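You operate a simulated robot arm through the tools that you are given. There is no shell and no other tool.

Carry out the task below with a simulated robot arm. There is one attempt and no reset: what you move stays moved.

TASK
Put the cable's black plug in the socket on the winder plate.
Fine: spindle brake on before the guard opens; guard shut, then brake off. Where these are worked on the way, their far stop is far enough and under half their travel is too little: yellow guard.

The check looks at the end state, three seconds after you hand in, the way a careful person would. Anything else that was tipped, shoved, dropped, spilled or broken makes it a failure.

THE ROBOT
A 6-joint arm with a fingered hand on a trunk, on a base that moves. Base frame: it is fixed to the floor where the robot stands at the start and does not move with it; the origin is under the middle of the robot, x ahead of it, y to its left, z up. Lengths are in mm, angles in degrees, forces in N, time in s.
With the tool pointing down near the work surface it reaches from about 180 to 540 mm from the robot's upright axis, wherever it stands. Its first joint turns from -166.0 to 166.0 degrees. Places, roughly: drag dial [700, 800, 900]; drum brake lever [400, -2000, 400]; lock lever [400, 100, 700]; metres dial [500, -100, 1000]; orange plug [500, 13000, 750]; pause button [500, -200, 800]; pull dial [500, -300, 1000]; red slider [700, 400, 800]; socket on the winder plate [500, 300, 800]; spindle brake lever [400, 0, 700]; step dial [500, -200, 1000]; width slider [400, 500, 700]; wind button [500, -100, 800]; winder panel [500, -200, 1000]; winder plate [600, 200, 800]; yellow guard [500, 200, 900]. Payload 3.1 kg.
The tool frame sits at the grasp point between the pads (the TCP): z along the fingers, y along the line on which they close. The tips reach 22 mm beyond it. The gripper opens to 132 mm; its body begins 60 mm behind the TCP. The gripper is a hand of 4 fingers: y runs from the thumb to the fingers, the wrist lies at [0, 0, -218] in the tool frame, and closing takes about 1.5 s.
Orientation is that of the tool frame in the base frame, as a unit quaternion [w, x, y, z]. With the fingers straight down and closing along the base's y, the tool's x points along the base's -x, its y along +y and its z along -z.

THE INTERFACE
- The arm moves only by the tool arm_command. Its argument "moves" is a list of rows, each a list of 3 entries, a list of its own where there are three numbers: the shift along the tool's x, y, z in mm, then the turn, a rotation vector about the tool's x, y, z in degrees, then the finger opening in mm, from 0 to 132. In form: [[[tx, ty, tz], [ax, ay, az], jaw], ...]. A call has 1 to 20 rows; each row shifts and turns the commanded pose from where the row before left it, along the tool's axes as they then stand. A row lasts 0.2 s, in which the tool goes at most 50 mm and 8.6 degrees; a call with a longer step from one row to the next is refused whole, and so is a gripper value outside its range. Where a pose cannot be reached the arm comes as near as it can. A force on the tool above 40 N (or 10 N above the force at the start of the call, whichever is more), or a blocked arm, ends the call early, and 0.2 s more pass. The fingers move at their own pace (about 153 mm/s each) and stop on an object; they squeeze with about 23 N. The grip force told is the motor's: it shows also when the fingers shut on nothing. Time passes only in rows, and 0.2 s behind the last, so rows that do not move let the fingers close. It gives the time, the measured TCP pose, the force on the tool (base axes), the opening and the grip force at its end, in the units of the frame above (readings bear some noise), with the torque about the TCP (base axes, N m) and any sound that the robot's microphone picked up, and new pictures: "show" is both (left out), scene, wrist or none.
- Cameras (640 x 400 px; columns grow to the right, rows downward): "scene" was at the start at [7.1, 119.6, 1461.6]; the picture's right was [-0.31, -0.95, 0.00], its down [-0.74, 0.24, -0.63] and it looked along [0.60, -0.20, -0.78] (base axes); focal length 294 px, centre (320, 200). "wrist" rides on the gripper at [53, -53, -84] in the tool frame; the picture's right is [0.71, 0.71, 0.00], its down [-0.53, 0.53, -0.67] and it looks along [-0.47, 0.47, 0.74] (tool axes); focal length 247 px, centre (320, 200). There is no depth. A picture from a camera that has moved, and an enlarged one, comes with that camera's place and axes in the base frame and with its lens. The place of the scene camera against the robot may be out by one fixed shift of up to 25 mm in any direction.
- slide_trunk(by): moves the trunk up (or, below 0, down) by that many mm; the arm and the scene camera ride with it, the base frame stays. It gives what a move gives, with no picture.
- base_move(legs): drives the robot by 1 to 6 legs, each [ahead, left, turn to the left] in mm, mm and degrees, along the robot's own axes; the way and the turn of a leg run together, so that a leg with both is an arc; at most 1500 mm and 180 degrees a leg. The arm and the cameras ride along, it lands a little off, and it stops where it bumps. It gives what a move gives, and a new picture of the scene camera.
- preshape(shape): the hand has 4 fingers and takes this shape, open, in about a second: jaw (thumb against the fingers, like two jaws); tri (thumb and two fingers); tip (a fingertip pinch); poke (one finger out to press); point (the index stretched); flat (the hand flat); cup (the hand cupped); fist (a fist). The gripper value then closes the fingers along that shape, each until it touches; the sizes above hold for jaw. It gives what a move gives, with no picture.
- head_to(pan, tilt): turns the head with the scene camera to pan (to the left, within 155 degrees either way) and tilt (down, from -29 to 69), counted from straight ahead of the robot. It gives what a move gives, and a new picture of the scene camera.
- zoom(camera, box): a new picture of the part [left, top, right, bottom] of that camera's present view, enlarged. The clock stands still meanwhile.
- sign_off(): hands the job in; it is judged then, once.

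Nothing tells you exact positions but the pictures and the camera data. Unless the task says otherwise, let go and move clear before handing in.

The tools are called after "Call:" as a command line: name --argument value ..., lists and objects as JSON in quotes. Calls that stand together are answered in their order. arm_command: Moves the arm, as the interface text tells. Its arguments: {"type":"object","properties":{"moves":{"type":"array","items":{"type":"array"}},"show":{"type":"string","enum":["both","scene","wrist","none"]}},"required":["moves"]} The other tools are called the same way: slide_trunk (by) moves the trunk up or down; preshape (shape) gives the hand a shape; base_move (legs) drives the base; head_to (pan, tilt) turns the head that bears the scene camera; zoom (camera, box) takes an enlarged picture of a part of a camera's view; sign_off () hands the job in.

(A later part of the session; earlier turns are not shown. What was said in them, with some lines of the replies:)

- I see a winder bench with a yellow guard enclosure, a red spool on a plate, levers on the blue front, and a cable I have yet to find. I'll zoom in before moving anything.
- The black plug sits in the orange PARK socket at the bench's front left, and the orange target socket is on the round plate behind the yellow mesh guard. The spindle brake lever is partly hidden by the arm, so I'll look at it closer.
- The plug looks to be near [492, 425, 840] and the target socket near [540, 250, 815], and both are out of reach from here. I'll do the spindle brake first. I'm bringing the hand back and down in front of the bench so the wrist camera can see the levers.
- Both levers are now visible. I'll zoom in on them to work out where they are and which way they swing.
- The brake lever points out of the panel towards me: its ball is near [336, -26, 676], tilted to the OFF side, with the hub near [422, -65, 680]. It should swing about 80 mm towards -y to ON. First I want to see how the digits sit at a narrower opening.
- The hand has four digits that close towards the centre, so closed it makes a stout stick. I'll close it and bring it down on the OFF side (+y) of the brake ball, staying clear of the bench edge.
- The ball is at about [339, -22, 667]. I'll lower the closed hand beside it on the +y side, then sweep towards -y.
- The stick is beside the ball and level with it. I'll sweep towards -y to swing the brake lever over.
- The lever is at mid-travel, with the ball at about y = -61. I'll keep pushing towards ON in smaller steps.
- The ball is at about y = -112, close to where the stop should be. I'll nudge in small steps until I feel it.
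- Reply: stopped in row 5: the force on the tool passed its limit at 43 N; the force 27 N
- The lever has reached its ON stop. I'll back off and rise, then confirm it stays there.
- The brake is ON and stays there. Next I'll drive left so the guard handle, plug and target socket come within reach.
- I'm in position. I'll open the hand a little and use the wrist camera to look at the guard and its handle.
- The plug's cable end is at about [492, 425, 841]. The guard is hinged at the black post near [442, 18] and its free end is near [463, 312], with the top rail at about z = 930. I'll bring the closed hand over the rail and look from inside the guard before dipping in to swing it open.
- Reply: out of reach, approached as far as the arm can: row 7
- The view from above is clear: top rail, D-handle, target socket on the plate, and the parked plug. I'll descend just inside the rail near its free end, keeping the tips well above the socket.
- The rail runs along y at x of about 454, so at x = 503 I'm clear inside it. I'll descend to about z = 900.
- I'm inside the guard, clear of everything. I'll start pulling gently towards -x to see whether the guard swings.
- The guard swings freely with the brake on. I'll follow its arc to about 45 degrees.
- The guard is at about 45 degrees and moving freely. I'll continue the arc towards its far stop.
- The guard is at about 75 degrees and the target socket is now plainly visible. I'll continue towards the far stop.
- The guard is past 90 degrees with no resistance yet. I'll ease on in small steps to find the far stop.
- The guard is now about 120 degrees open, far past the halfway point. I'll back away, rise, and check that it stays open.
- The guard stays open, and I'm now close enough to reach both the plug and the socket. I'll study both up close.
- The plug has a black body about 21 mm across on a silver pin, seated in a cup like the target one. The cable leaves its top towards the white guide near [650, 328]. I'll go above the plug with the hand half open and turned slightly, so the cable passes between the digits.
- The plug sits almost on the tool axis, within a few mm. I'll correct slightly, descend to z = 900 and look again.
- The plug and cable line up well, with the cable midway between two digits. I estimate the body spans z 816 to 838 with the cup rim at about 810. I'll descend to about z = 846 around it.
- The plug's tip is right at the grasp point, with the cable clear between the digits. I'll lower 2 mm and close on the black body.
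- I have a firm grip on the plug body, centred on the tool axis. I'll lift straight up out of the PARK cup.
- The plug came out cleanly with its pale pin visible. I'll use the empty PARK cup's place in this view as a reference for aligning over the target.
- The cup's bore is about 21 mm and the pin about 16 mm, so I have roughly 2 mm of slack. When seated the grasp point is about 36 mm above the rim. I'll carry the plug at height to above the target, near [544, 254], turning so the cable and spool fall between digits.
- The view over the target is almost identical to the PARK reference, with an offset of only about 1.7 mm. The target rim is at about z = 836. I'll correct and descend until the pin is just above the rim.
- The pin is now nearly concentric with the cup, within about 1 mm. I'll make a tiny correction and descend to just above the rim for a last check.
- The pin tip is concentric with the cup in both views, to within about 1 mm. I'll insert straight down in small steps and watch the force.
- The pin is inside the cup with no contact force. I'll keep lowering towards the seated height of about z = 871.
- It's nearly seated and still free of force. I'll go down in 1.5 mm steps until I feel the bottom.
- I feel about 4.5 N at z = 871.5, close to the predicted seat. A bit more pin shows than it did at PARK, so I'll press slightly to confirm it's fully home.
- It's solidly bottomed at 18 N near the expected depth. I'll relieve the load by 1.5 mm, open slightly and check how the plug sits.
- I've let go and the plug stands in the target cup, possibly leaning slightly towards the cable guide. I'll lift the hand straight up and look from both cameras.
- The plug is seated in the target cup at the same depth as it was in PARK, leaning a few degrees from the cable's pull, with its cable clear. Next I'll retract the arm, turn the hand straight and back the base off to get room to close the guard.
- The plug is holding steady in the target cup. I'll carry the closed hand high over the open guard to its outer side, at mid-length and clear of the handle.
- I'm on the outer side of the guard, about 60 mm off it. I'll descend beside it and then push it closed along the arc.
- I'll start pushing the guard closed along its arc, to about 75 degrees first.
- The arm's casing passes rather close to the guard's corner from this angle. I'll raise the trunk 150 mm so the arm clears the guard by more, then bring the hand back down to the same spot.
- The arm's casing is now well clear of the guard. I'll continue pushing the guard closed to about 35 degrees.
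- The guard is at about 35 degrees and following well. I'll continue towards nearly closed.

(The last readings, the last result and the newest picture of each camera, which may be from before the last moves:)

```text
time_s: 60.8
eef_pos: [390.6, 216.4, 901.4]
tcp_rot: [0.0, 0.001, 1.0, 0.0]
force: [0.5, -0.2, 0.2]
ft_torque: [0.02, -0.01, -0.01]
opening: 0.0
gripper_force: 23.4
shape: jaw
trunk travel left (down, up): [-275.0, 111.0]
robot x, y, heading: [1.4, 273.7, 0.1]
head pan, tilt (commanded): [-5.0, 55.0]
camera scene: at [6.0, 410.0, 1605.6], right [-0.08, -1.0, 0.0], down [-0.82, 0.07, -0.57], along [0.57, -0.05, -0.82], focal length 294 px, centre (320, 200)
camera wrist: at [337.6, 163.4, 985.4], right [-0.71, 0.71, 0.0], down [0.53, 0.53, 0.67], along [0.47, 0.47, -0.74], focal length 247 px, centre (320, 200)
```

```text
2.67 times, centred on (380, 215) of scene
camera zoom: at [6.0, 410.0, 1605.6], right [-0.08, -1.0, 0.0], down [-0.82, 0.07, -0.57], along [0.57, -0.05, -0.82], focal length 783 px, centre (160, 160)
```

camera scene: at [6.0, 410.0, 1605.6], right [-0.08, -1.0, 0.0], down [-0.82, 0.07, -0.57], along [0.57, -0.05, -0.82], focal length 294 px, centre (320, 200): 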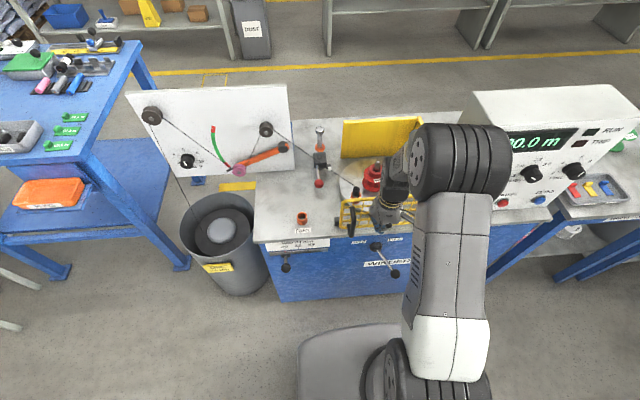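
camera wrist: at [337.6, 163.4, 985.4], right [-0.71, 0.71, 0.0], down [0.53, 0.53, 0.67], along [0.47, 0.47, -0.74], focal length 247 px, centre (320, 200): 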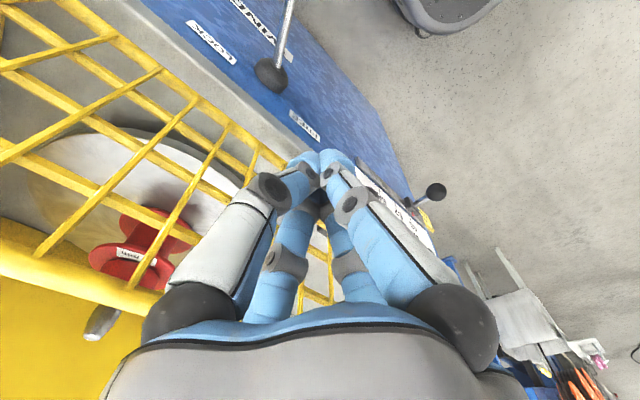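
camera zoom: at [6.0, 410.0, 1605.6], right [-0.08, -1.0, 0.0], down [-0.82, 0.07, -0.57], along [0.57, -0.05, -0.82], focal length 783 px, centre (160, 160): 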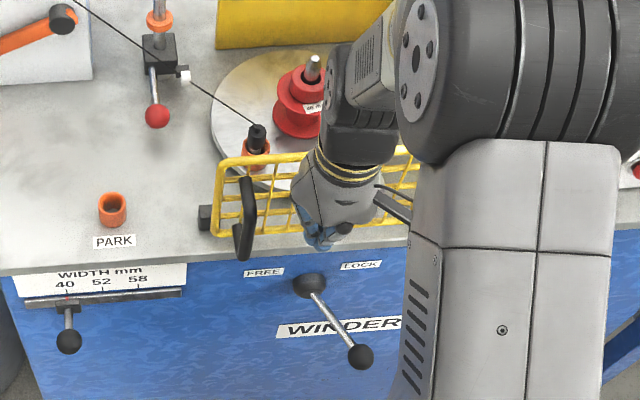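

The guard is nearly shut. I'll push gently until it meets its closed stop.

Call:
arm_command --moves '[[[-6, 1, 0], [0, 0, 0], 0], [[-5, 0, 0], [0, 0, 0], 0], [[-4, 0, 0], [0, 0, 0], 0], [[-4, 0, 0], [0, 0, 0], 0], [[-3, 0, 0], [0, 0, 0], 0]]'

Call:
zoom --camera "scene" --box '[300, 140, 460, 290]'

```text
time_s: 62.0
eef_pos: [412.0, 217.2, 901.8]
tcp_rot: [0.0, 0.0, 1.0, 0.0]
force: [-6.0, -1.3, 0.8]
ft_torque: [0.02, -0.29, -0.02]
opening: 0.0
gripper_force: 23.0
shape: jaw
trunk travel left (down, up): [-275.0, 111.0]
robot x, y, heading: [3.9, 272.0, 0.3]
head pan, tilt (commanded): [-5.0, 55.0]
camera scene: at [4.3, 409.8, 1605.6], right [-0.08, -1.0, 0.0], down [-0.82, 0.07, -0.57], along [0.57, -0.05, -0.82], focal length 294 px, centre (320, 200)
camera wrist: at [358.6, 163.9, 986.4], right [-0.71, 0.71, 0.0], down [0.53, 0.53, 0.67], along [0.47, 0.47, -0.74], focal length 247 px, centre (320, 200)
```

scene: 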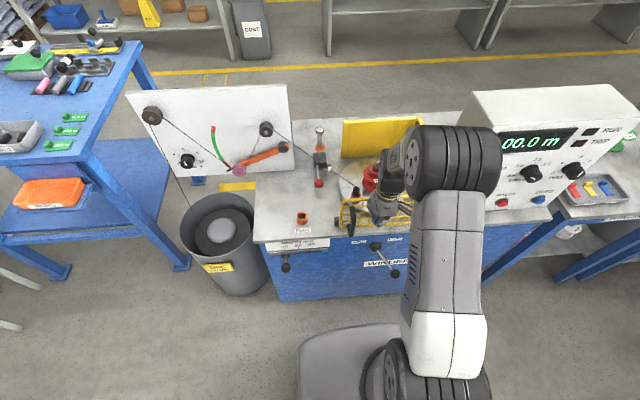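
wrist: 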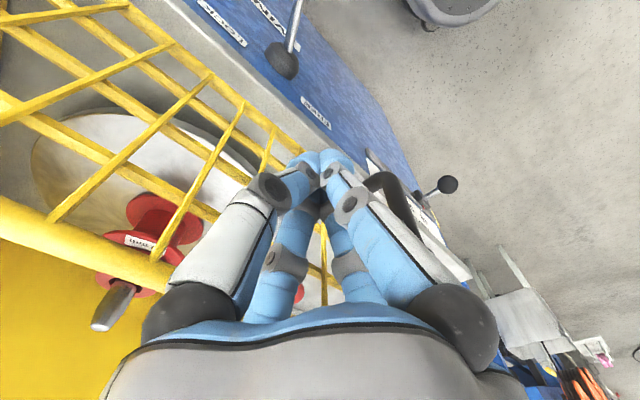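

```text
2.67 times, centred on (380, 215) of scene
camera zoom: at [4.3, 409.8, 1605.6], right [-0.08, -1.0, 0.0], down [-0.82, 0.07, -0.57], along [0.57, -0.05, -0.82], focal length 783 px, centre (160, 160)
```

zoom: 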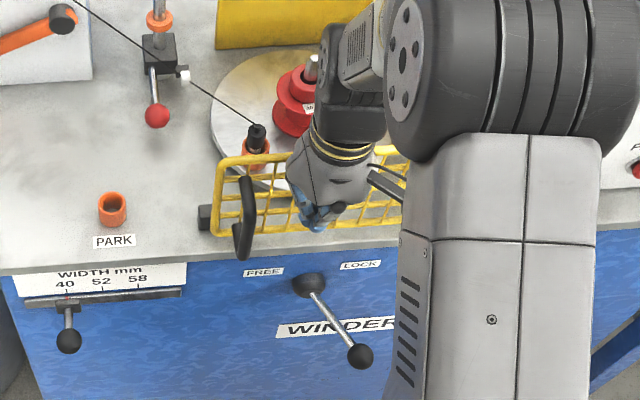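

I feel 6 N of resistance, so the stop is being reached. I'll press a little more to make sure the guard is fully shut.

Call:
arm_command --moves '[[[-2, 0, 0], [0, 0, 0], 0], [[-1.5, 0, 0], [0, 0, 0], 0]]' --show "none"

```text
time_s: 62.6
eef_pos: [412.3, 216.4, 903.5]
tcp_rot: [0.0, -0.001, 1.0, 0.0]
force: [-20.4, 0.3, 3.2]
ft_torque: [0.02, -0.97, -0.02]
opening: 0.0
gripper_force: 22.7
shape: jaw
trunk travel left (down, up): [-275.0, 111.0]
robot x, y, heading: [-1.2, 271.3, 0.2]
head pan, tilt (commanded): [-5.0, 55.0]
```

The guard is firm against its closed stop. I'll back off and verify it stays shut.

Call:
arm_command --moves '[[[6, 0, 0], [0, 0, 0], 0], [[15, 0, 0], [0, 0, 0], 0], [[25, 0, -10], [0, 0, 0], 0], [[40, 0, -20], [0, 0, 0], 0], [[40, -20, -20], [0, 0, 0], 0], [[40, -30, 0], [0, 0, 0], 0]]'

Call:
zoom --camera "scene" --box '[320, 140, 450, 260]'

```text
time_s: 64.0
eef_pos: [250.0, 165.3, 952.7]
tcp_rot: [0.0, 0.0, 1.0, 0.001]
force: [0.1, -0.5, -0.8]
ft_torque: [0.0, 0.01, -0.03]
opening: 0.0
gripper_force: 22.8
shape: jaw
trunk travel left (down, up): [-275.0, 111.0]
robot x, y, heading: [-2.7, 272.9, 0.2]
head pan, tilt (commanded): [-5.0, 55.0]
camera scene: at [4.8, 409.0, 1605.7], right [-0.08, -1.0, 0.0], down [-0.82, 0.07, -0.57], along [0.57, -0.05, -0.82], focal length 294 px, centre (320, 200)
camera wrist: at [195.8, 112.7, 1035.5], right [-0.71, 0.71, 0.0], down [0.53, 0.53, 0.67], along [0.47, 0.47, -0.74], focal length 247 px, centre (320, 200)
```

scene: 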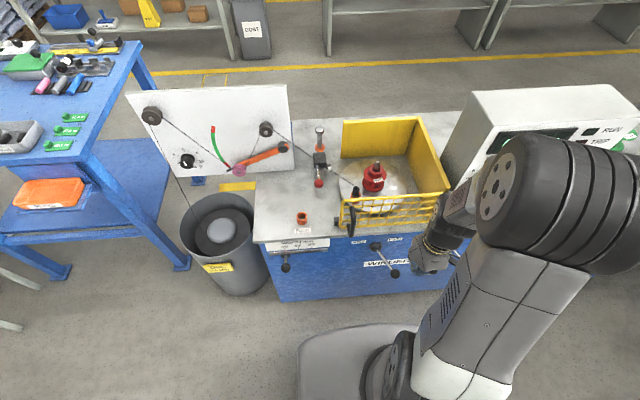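
wrist: 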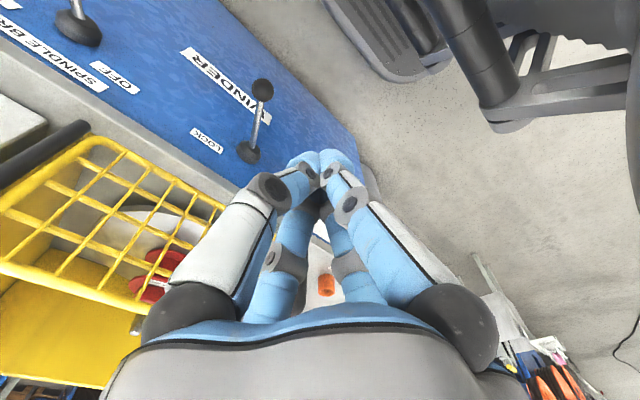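

```text
3.33 times, centred on (385, 200) of scene
camera zoom: at [4.8, 409.0, 1605.7], right [-0.08, -1.0, 0.0], down [-0.82, 0.07, -0.57], along [0.57, -0.05, -0.82], focal length 979 px, centre (103, 200)
```

zoom: 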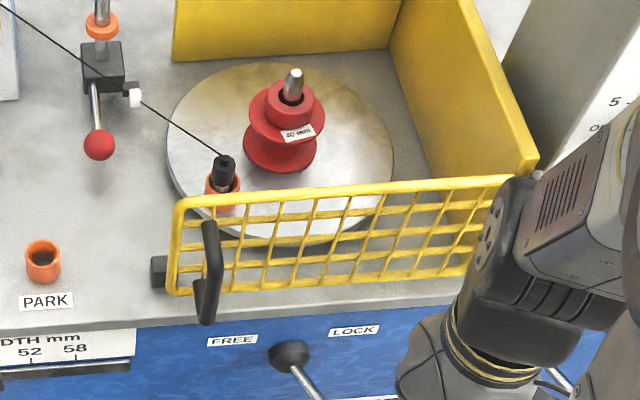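

The guard stays shut and the plug stands in the target socket behind it. Last is the brake: I'll drive right to the lever and lower the trunk to its earlier height.

Call:
base_move --legs '[[0, -290, 0]]'

Call:
slide_trunk --by -150

Call:
arm_command --moves '[[[0, 0, 0], [0, 0, 0], 0]]'

```text
time_s: 66.0
eef_pos: [251.8, -121.6, 952.3]
tcp_rot: [0.001, 0.001, 1.0, -0.001]
force: [0.2, -0.2, 0.7]
ft_torque: [0.01, 0.01, 0.01]
opening: 0.0
gripper_force: 22.4
shape: jaw
trunk travel left (down, up): [-275.0, 111.0]
robot x, y, heading: [1.9, -13.6, 0.2]
head pan, tilt (commanded): [-5.0, 55.0]
camera scene: at [6.6, 121.6, 1605.7], right [-0.09, -1.0, 0.0], down [-0.82, 0.07, -0.57], along [0.57, -0.05, -0.82], focal length 294 px, centre (320, 200)
```

scene: 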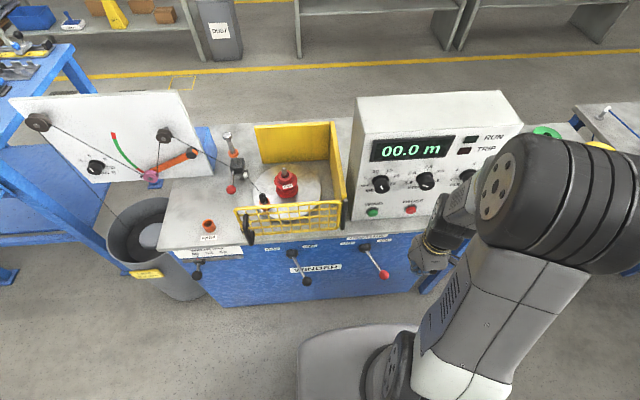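

```text
time_s: 67.8
eef_pos: [251.2, -120.5, 803.1]
tcp_rot: [0.002, 0.0, 1.0, 0.0]
force: [0.7, 0.3, 0.7]
ft_torque: [-0.02, -0.02, 0.02]
opening: 0.1
gripper_force: 23.0
shape: jaw
trunk travel left (down, up): [-125.0, 261.0]
robot x, y, heading: [1.9, -14.4, 0.2]
head pan, tilt (commanded): [-5.0, 55.0]
```

```text
time_s: 68.2
eef_pos: [250.8, -119.7, 802.4]
tcp_rot: [0.001, 0.0, 1.0, 0.0]
force: [0.0, 0.0, 0.1]
ft_torque: [0.01, -0.02, -0.03]
opening: 0.0
gripper_force: 22.9
shape: jaw
trunk travel left (down, up): [-125.0, 261.0]
robot x, y, heading: [0.8, -14.8, 0.1]
head pan, tilt (commanded): [-5.0, 55.0]
camera scene: at [6.6, 122.8, 1456.5], right [-0.09, -1.0, 0.0], down [-0.82, 0.07, -0.57], along [0.57, -0.05, -0.82], focal length 294 px, centre (320, 200)
camera wrist: at [197.3, -174.0, 886.2], right [-0.71, 0.71, 0.0], down [0.53, 0.52, 0.67], along [0.47, 0.47, -0.74], focal length 247 px, centre (320, 200)
```

scene: 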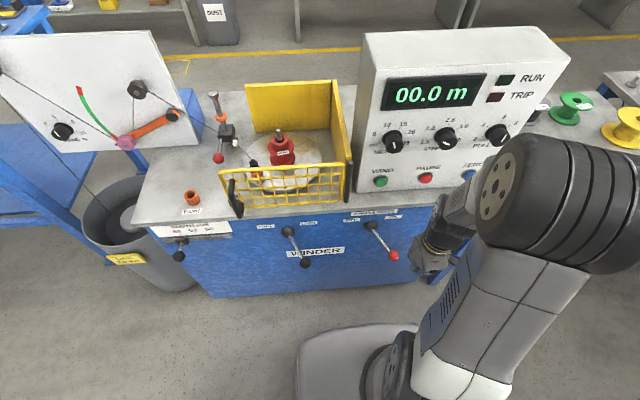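
wrist: 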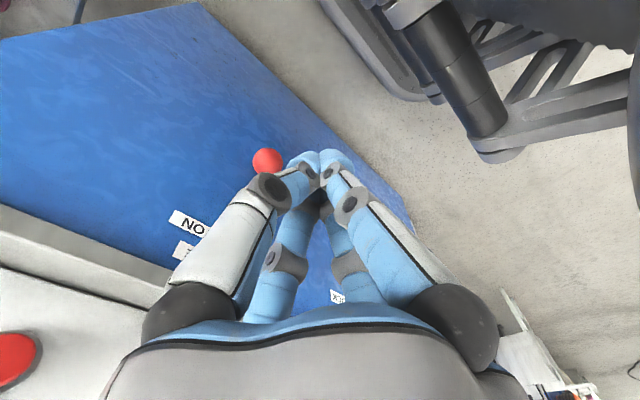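

The ball is at about [337, -112, 667], in the ON position. I'll go around to its -y side and lower the closed hand there.

Call:
arm_command --moves '[[[0, -35, 0], [0, 0, 0], 0], [[0, -35, 0], [0, 0, 0], 0], [[-32, 0, 0], [0, 0, 0], 0], [[-32, 0, 0], [0, 0, 0], 0], [[-32, 0, 0], [0, 0, 0], 0], [[0, 0, 40], [0, 0, 0], 0], [[0, 0, 40], [0, 0, 0], 0], [[0, 0, 44], [0, 0, 0], 0]]'

```text
time_s: 70.0
eef_pos: [347.4, -188.7, 679.3]
tcp_rot: [0.001, 0.001, 1.0, -0.001]
force: [-0.4, -0.7, 0.0]
ft_torque: [0.01, 0.02, 0.04]
opening: 0.0
gripper_force: 22.9
shape: jaw
trunk travel left (down, up): [-125.0, 261.0]
robot x, y, heading: [-0.4, -12.4, 0.0]
head pan, tilt (commanded): [-5.0, 55.0]
camera scene: at [7.1, 122.5, 1456.5], right [-0.09, -1.0, 0.0], down [-0.82, 0.07, -0.57], along [0.57, -0.05, -0.82], focal length 294 px, centre (320, 200)
camera wrist: at [294.2, -242.8, 762.3], right [-0.71, 0.71, 0.0], down [0.53, 0.53, 0.67], along [0.47, 0.47, -0.74], focal length 247 px, centre (320, 200)
```

scene: 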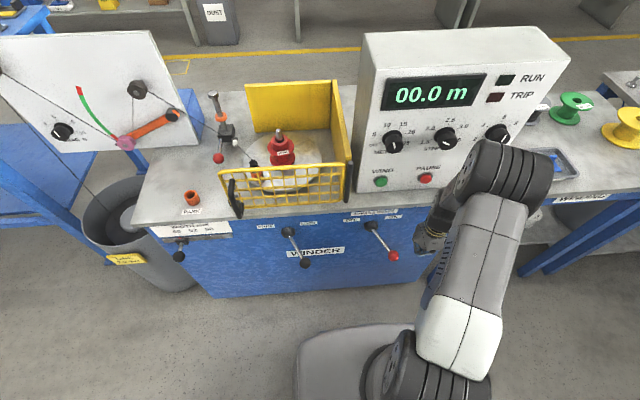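
wrist: 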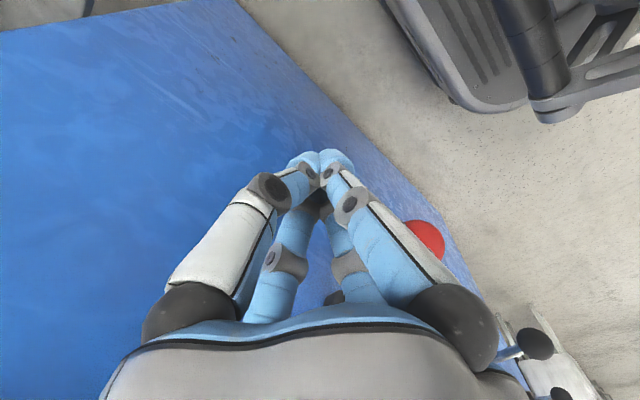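

The stick is on the ON side of the ball, level with it. I'll push towards +y to take the brake off.

Call:
arm_command --moves '[[[0, 20, 0], [0, 0, 0], 0], [[0, 20, 0], [0, 0, 0], 0], [[0, 12, 0], [0, 0, 0], 0], [[0, 10, 0], [0, 0, 0], 0], [[0, 10, 0], [0, 0, 0], 0], [[0, 10, 0], [0, 0, 0], 0], [[0, 10, 0], [0, 0, 0], 0], [[0, 10, 0], [0, 0, 0], 0]]'

```text
time_s: 71.8
eef_pos: [346.5, -88.1, 679.4]
tcp_rot: [0.0, 0.001, 1.0, 0.0]
force: [-0.1, 0.1, 0.2]
ft_torque: [-0.04, -0.03, 0.0]
opening: 0.0
gripper_force: 23.0
shape: jaw
trunk travel left (down, up): [-125.0, 261.0]
robot x, y, heading: [-1.9, -14.0, 0.1]
head pan, tilt (commanded): [-5.0, 55.0]
camera scene: at [6.7, 122.8, 1456.5], right [-0.09, -1.0, 0.0], down [-0.82, 0.07, -0.57], along [0.57, -0.05, -0.82], focal length 294 px, centre (320, 200)
camera wrist: at [293.2, -141.7, 762.5], right [-0.71, 0.71, 0.0], down [0.53, 0.52, 0.67], along [0.47, 0.47, -0.74], focal length 247 px, centre (320, 200)
```

scene: 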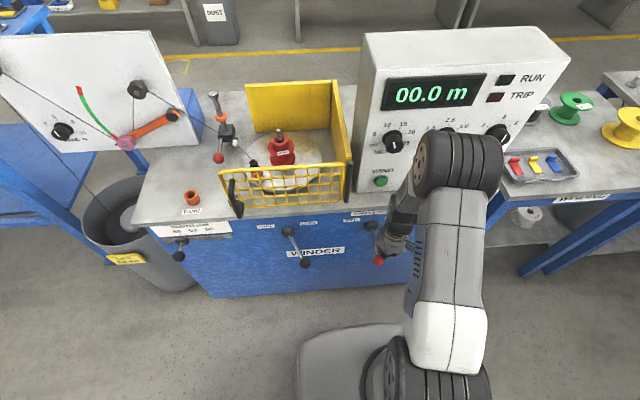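
wrist: 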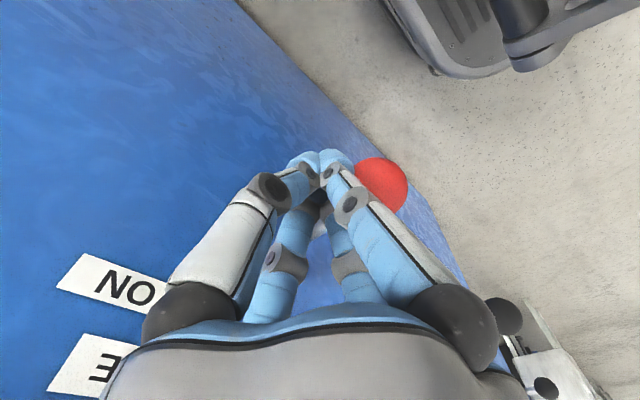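

The lever is at mid-travel. I'll continue towards OFF.

Call:
arm_command --moves '[[[0, 8, 0], [0, 0, 0], 0], [[0, 8, 0], [0, 0, 0], 0], [[0, 8, 0], [0, 0, 0], 0], [[0, 6, 0], [0, 0, 0], 0], [[0, 5, 0], [0, 0, 0], 0], [[0, 4, 0], [0, 0, 0], 0]]'

```text
time_s: 73.2
eef_pos: [346.0, -50.8, 678.4]
tcp_rot: [0.001, 0.001, 1.0, 0.0]
force: [1.4, -5.6, 2.9]
ft_torque: [0.01, 0.02, -0.02]
opening: 0.1
gripper_force: 23.3
shape: jaw
trunk travel left (down, up): [-125.0, 261.0]
robot x, y, heading: [1.7, -12.6, -0.0]
head pan, tilt (commanded): [-5.0, 55.0]
camera scene: at [6.6, 121.7, 1456.6], right [-0.09, -1.0, 0.0], down [-0.82, 0.07, -0.57], along [0.57, -0.05, -0.82], focal length 294 px, centre (320, 200)
camera wrist: at [293.5, -103.9, 762.5], right [-0.71, 0.71, 0.0], down [0.53, 0.52, 0.67], along [0.48, 0.47, -0.74], focal length 247 px, centre (320, 200)
```

scene: 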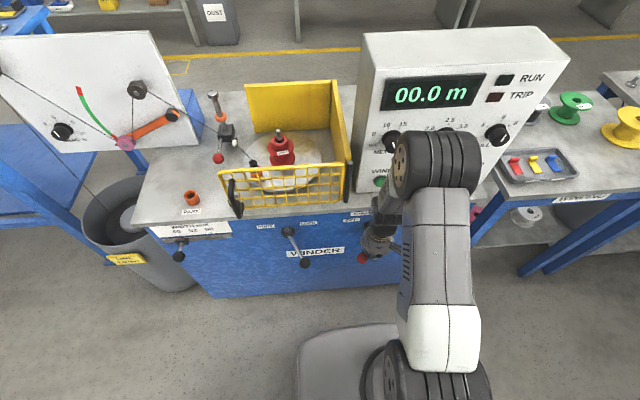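
wrist: 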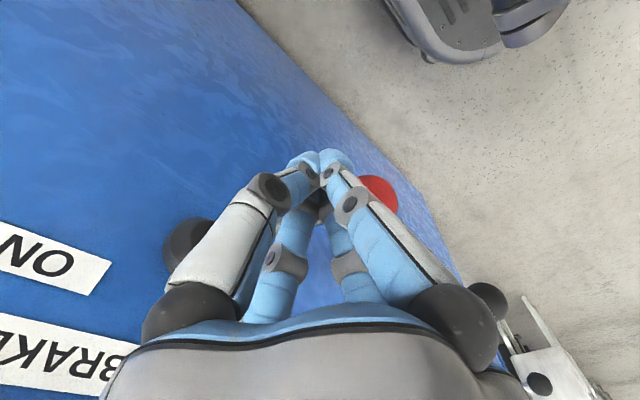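

Call:
arm_command --moves '[[[0, 2, 0], [0, 0, 0], 0], [[0, 2, 0], [0, 0, 0], 0]]' --show "none"

```text
time_s: 73.8
eef_pos: [347.5, -48.3, 679.8]
tcp_rot: [0.002, 0.002, 1.0, 0.001]
force: [3.8, -21.0, 3.7]
ft_torque: [-0.14, -0.02, 0.0]
opening: 0.2
gripper_force: 22.4
shape: jaw
trunk travel left (down, up): [-125.0, 261.0]
robot x, y, heading: [1.5, -17.1, -0.1]
head pan, tilt (commanded): [-5.0, 55.0]
```

The brake lever is firm against its OFF stop at 21 N. I'll back away, rise, and check the whole scene.

Call:
arm_command --moves '[[[0, -6, 0], [0, 0, 0], 0], [[0, -15, 0], [0, 0, 0], 0], [[0, -25, 0], [0, 0, 0], 0], [[15, -15, -30], [0, 0, 0], 0], [[25, -10, -40], [0, 0, 0], 0], [[30, -10, -40], [0, 0, 0], 0], [[30, -10, -40], [0, 0, 0], 0], [[0, -20, -45], [0, 0, 0], 40], [[0, -20, -45], [0, 0, 0], 80], [[0, 0, -45], [0, 0, 0], 80]]'

Call:
zoom --camera "scene" --box '[220, 180, 420, 300]'

Call:
zoom --camera "scene" --box '[170, 80, 370, 220]'

```text
refused: row 6 steps farther than a row can; nothing moved
```

```text
3.20 times, centred on (320, 240) of scene
camera zoom: at [6.8, 119.8, 1456.8], right [-0.09, -1.0, 0.0], down [-0.82, 0.07, -0.57], along [0.57, -0.05, -0.82], focal length 940 px, centre (320, 72)
```

zoom: 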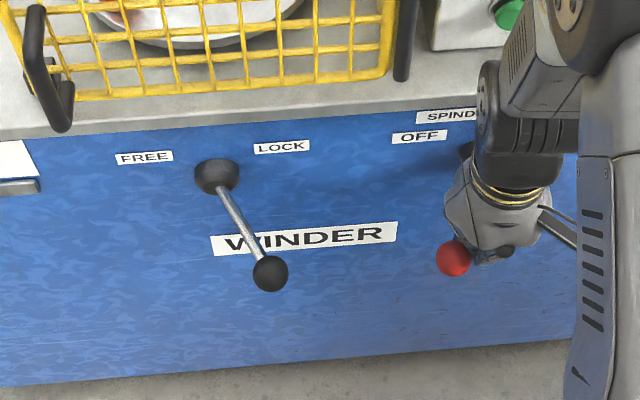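

```text
2.86 times, centred on (270, 150) of scene
camera zoom: at [6.8, 119.8, 1456.8], right [-0.09, -1.0, 0.0], down [-0.82, 0.07, -0.57], along [0.57, -0.05, -0.82], focal length 839 px, centre (463, 343)
```

zoom: 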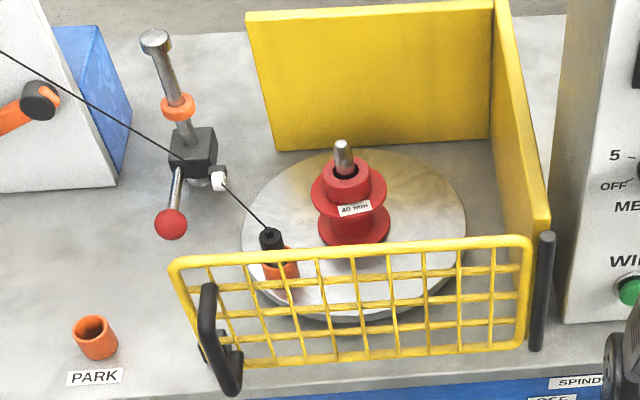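

That call was refused because one row was too long, so nothing moved. I'll repeat the retreat with shorter steps.

Call:
arm_command --moves '[[[0, -6, 0], [0, 0, 0], 0], [[0, -15, 0], [0, 0, 0], 0], [[0, -25, 0], [0, 0, 0], 0], [[15, -15, -30], [0, 0, 0], 0], [[20, -10, -35], [0, 0, 0], 0], [[20, -10, -40], [0, 0, 0], 0], [[20, -10, -40], [0, 0, 0], 0], [[15, -10, -40], [0, 0, 0], 40], [[10, -10, -40], [0, 0, 0], 80], [[0, 0, -45], [0, 0, 0], 80]]'

Call:
zoom --camera "scene" --box '[220, 180, 420, 300]'

Call:
zoom --camera "scene" --box '[230, 120, 310, 220]'

```text
time_s: 76.0
eef_pos: [245.1, -155.7, 950.6]
tcp_rot: [0.001, 0.001, 1.0, 0.001]
force: [-0.9, 0.3, -0.4]
ft_torque: [-0.02, 0.02, 0.0]
opening: 79.5
gripper_force: 0.0
shape: jaw
trunk travel left (down, up): [-125.0, 261.0]
robot x, y, heading: [-3.9, -13.0, 0.2]
head pan, tilt (commanded): [-5.0, 55.0]
camera scene: at [6.3, 123.1, 1456.5], right [-0.09, -1.0, 0.0], down [-0.82, 0.07, -0.57], along [0.57, -0.05, -0.82], focal length 294 px, centre (320, 200)
camera wrist: at [192.0, -209.4, 1033.2], right [-0.71, 0.71, 0.0], down [0.53, 0.52, 0.67], along [0.47, 0.47, -0.74], focal length 247 px, centre (320, 200)
```

scene: 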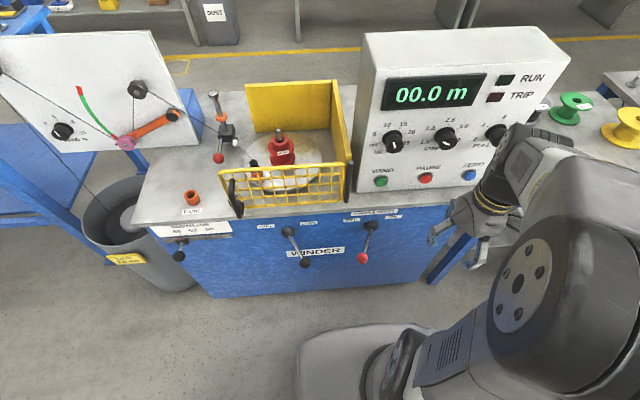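
wrist: 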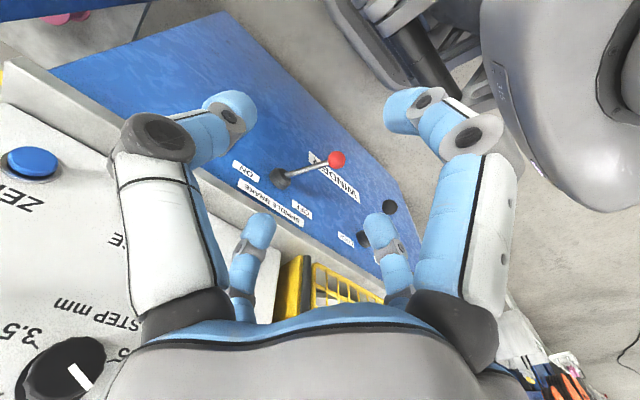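

```text
3.20 times, centred on (320, 240) of scene
camera zoom: at [6.3, 123.1, 1456.5], right [-0.09, -1.0, 0.0], down [-0.82, 0.07, -0.57], along [0.57, -0.05, -0.82], focal length 940 px, centre (320, 72)
```

zoom: 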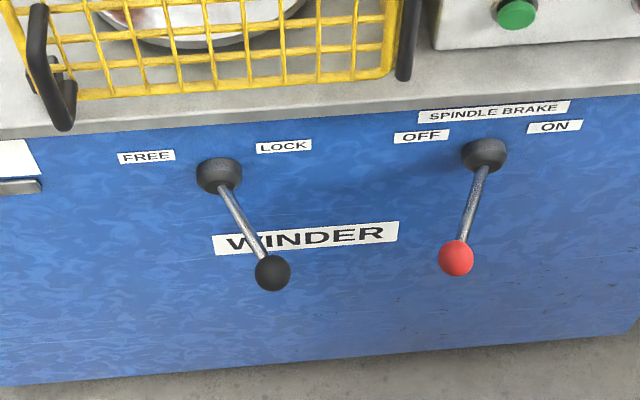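

```text
4.00 times, centred on (270, 170) of scene
camera zoom: at [6.3, 123.1, 1456.5], right [-0.09, -1.0, 0.0], down [-0.82, 0.07, -0.57], along [0.57, -0.05, -0.82], focal length 1174 px, centre (520, 320)
```

zoom: 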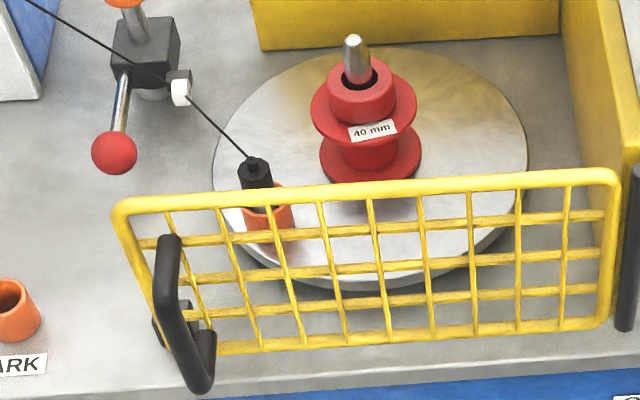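

The brake lever is back at OFF, the guard is shut, and the plug is in the socket on the plate. I'll wait a couple of seconds to make sure nothing drifts with the brake released.

Call:
arm_command --moves '[[[0, 0, 0], [0, 0, 0], 80], [[0, 0, 0], [0, 0, 0], 80], [[0, 0, 0], [0, 0, 0], 80], [[0, 0, 0], [0, 0, 0], 80], [[0, 0, 0], [0, 0, 0], 80], [[0, 0, 0], [0, 0, 0], 80], [[0, 0, 0], [0, 0, 0], 80], [[0, 0, 0], [0, 0, 0], 80], [[0, 0, 0], [0, 0, 0], 80], [[0, 0, 0], [0, 0, 0], 80], [[0, 0, 0], [0, 0, 0], 80], [[0, 0, 0], [0, 0, 0], 80]]' --show "scene"

Call:
zoom --camera "scene" --box '[230, 120, 310, 220]'

Call:
zoom --camera "scene" --box '[240, 145, 270, 175]'

```text
time_s: 78.6
eef_pos: [246.9, -154.8, 949.2]
tcp_rot: [0.001, 0.001, 1.0, -0.001]
force: [0.0, 0.6, -0.4]
ft_torque: [0.01, -0.01, 0.0]
opening: 79.5
gripper_force: 0.1
shape: jaw
trunk travel left (down, up): [-125.0, 261.0]
robot x, y, heading: [-0.5, -11.8, 0.1]
head pan, tilt (commanded): [-5.0, 55.0]
camera scene: at [6.6, 122.8, 1456.5], right [-0.09, -1.0, 0.0], down [-0.82, 0.07, -0.57], along [0.57, -0.05, -0.82], focal length 294 px, centre (320, 200)
```

scene: 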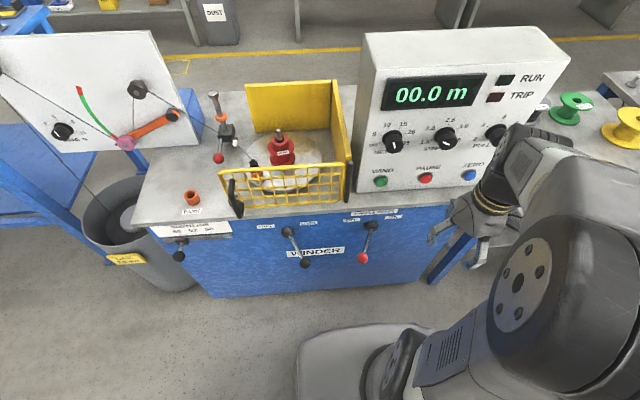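

```text
4.00 times, centred on (270, 170) of scene
camera zoom: at [6.6, 122.8, 1456.5], right [-0.09, -1.0, 0.0], down [-0.82, 0.07, -0.57], along [0.57, -0.05, -0.82], focal length 1174 px, centre (520, 320)
```

zoom: 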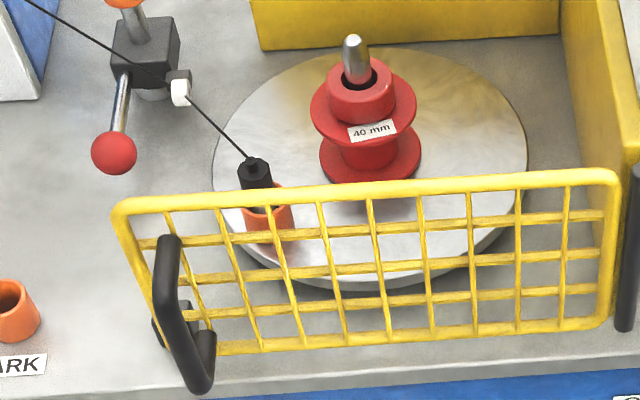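

```text
13.33 times, centred on (255, 160) of scene
camera zoom: at [6.6, 122.8, 1456.5], right [-0.09, -1.0, 0.0], down [-0.82, 0.07, -0.57], along [0.57, -0.05, -0.82], focal length 3914 px, centre (1187, 733)
```

zoom: 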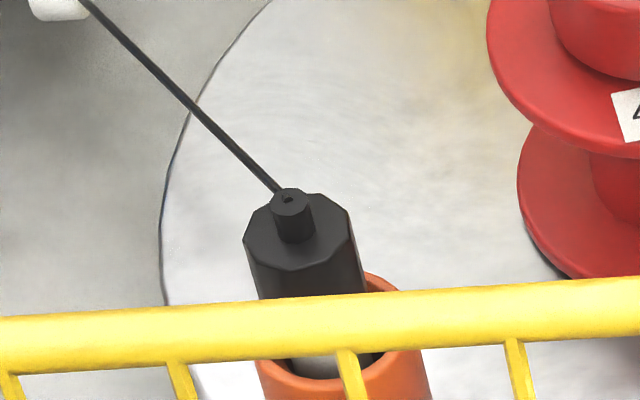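

Nothing has drifted: the plug is seated in the winder plate's socket, the guard is shut, the brake is at OFF and the hand is open and clear. I'm handing in.

Call:
sign_off

```text
The job is handed in.
```

The cable's black plug is in the socket on the winder plate, and I've handed the job in. I don't have the check's result.

- **Order:** I put the spindle brake on before opening the guard. After seating the plug I shut the guard, then took the brake off.
- **Guard:** I opened it to about 120 degrees. I didn't feel its far stop, but that should be well past half its travel. It closed firmly against its stop and stayed shut.
- **Brake:** The lever reached its stop both ways and is back at OFF.
- **Plug:** It went down to solid contact, at about the depth it had in PARK. It leans a few degrees towards the cable guide, probably from the cable's pull. It didn't shift in the few seconds I watched after releasing the brake.

I saw nothing else knocked or moved, and the hand is open and clear of the bench.
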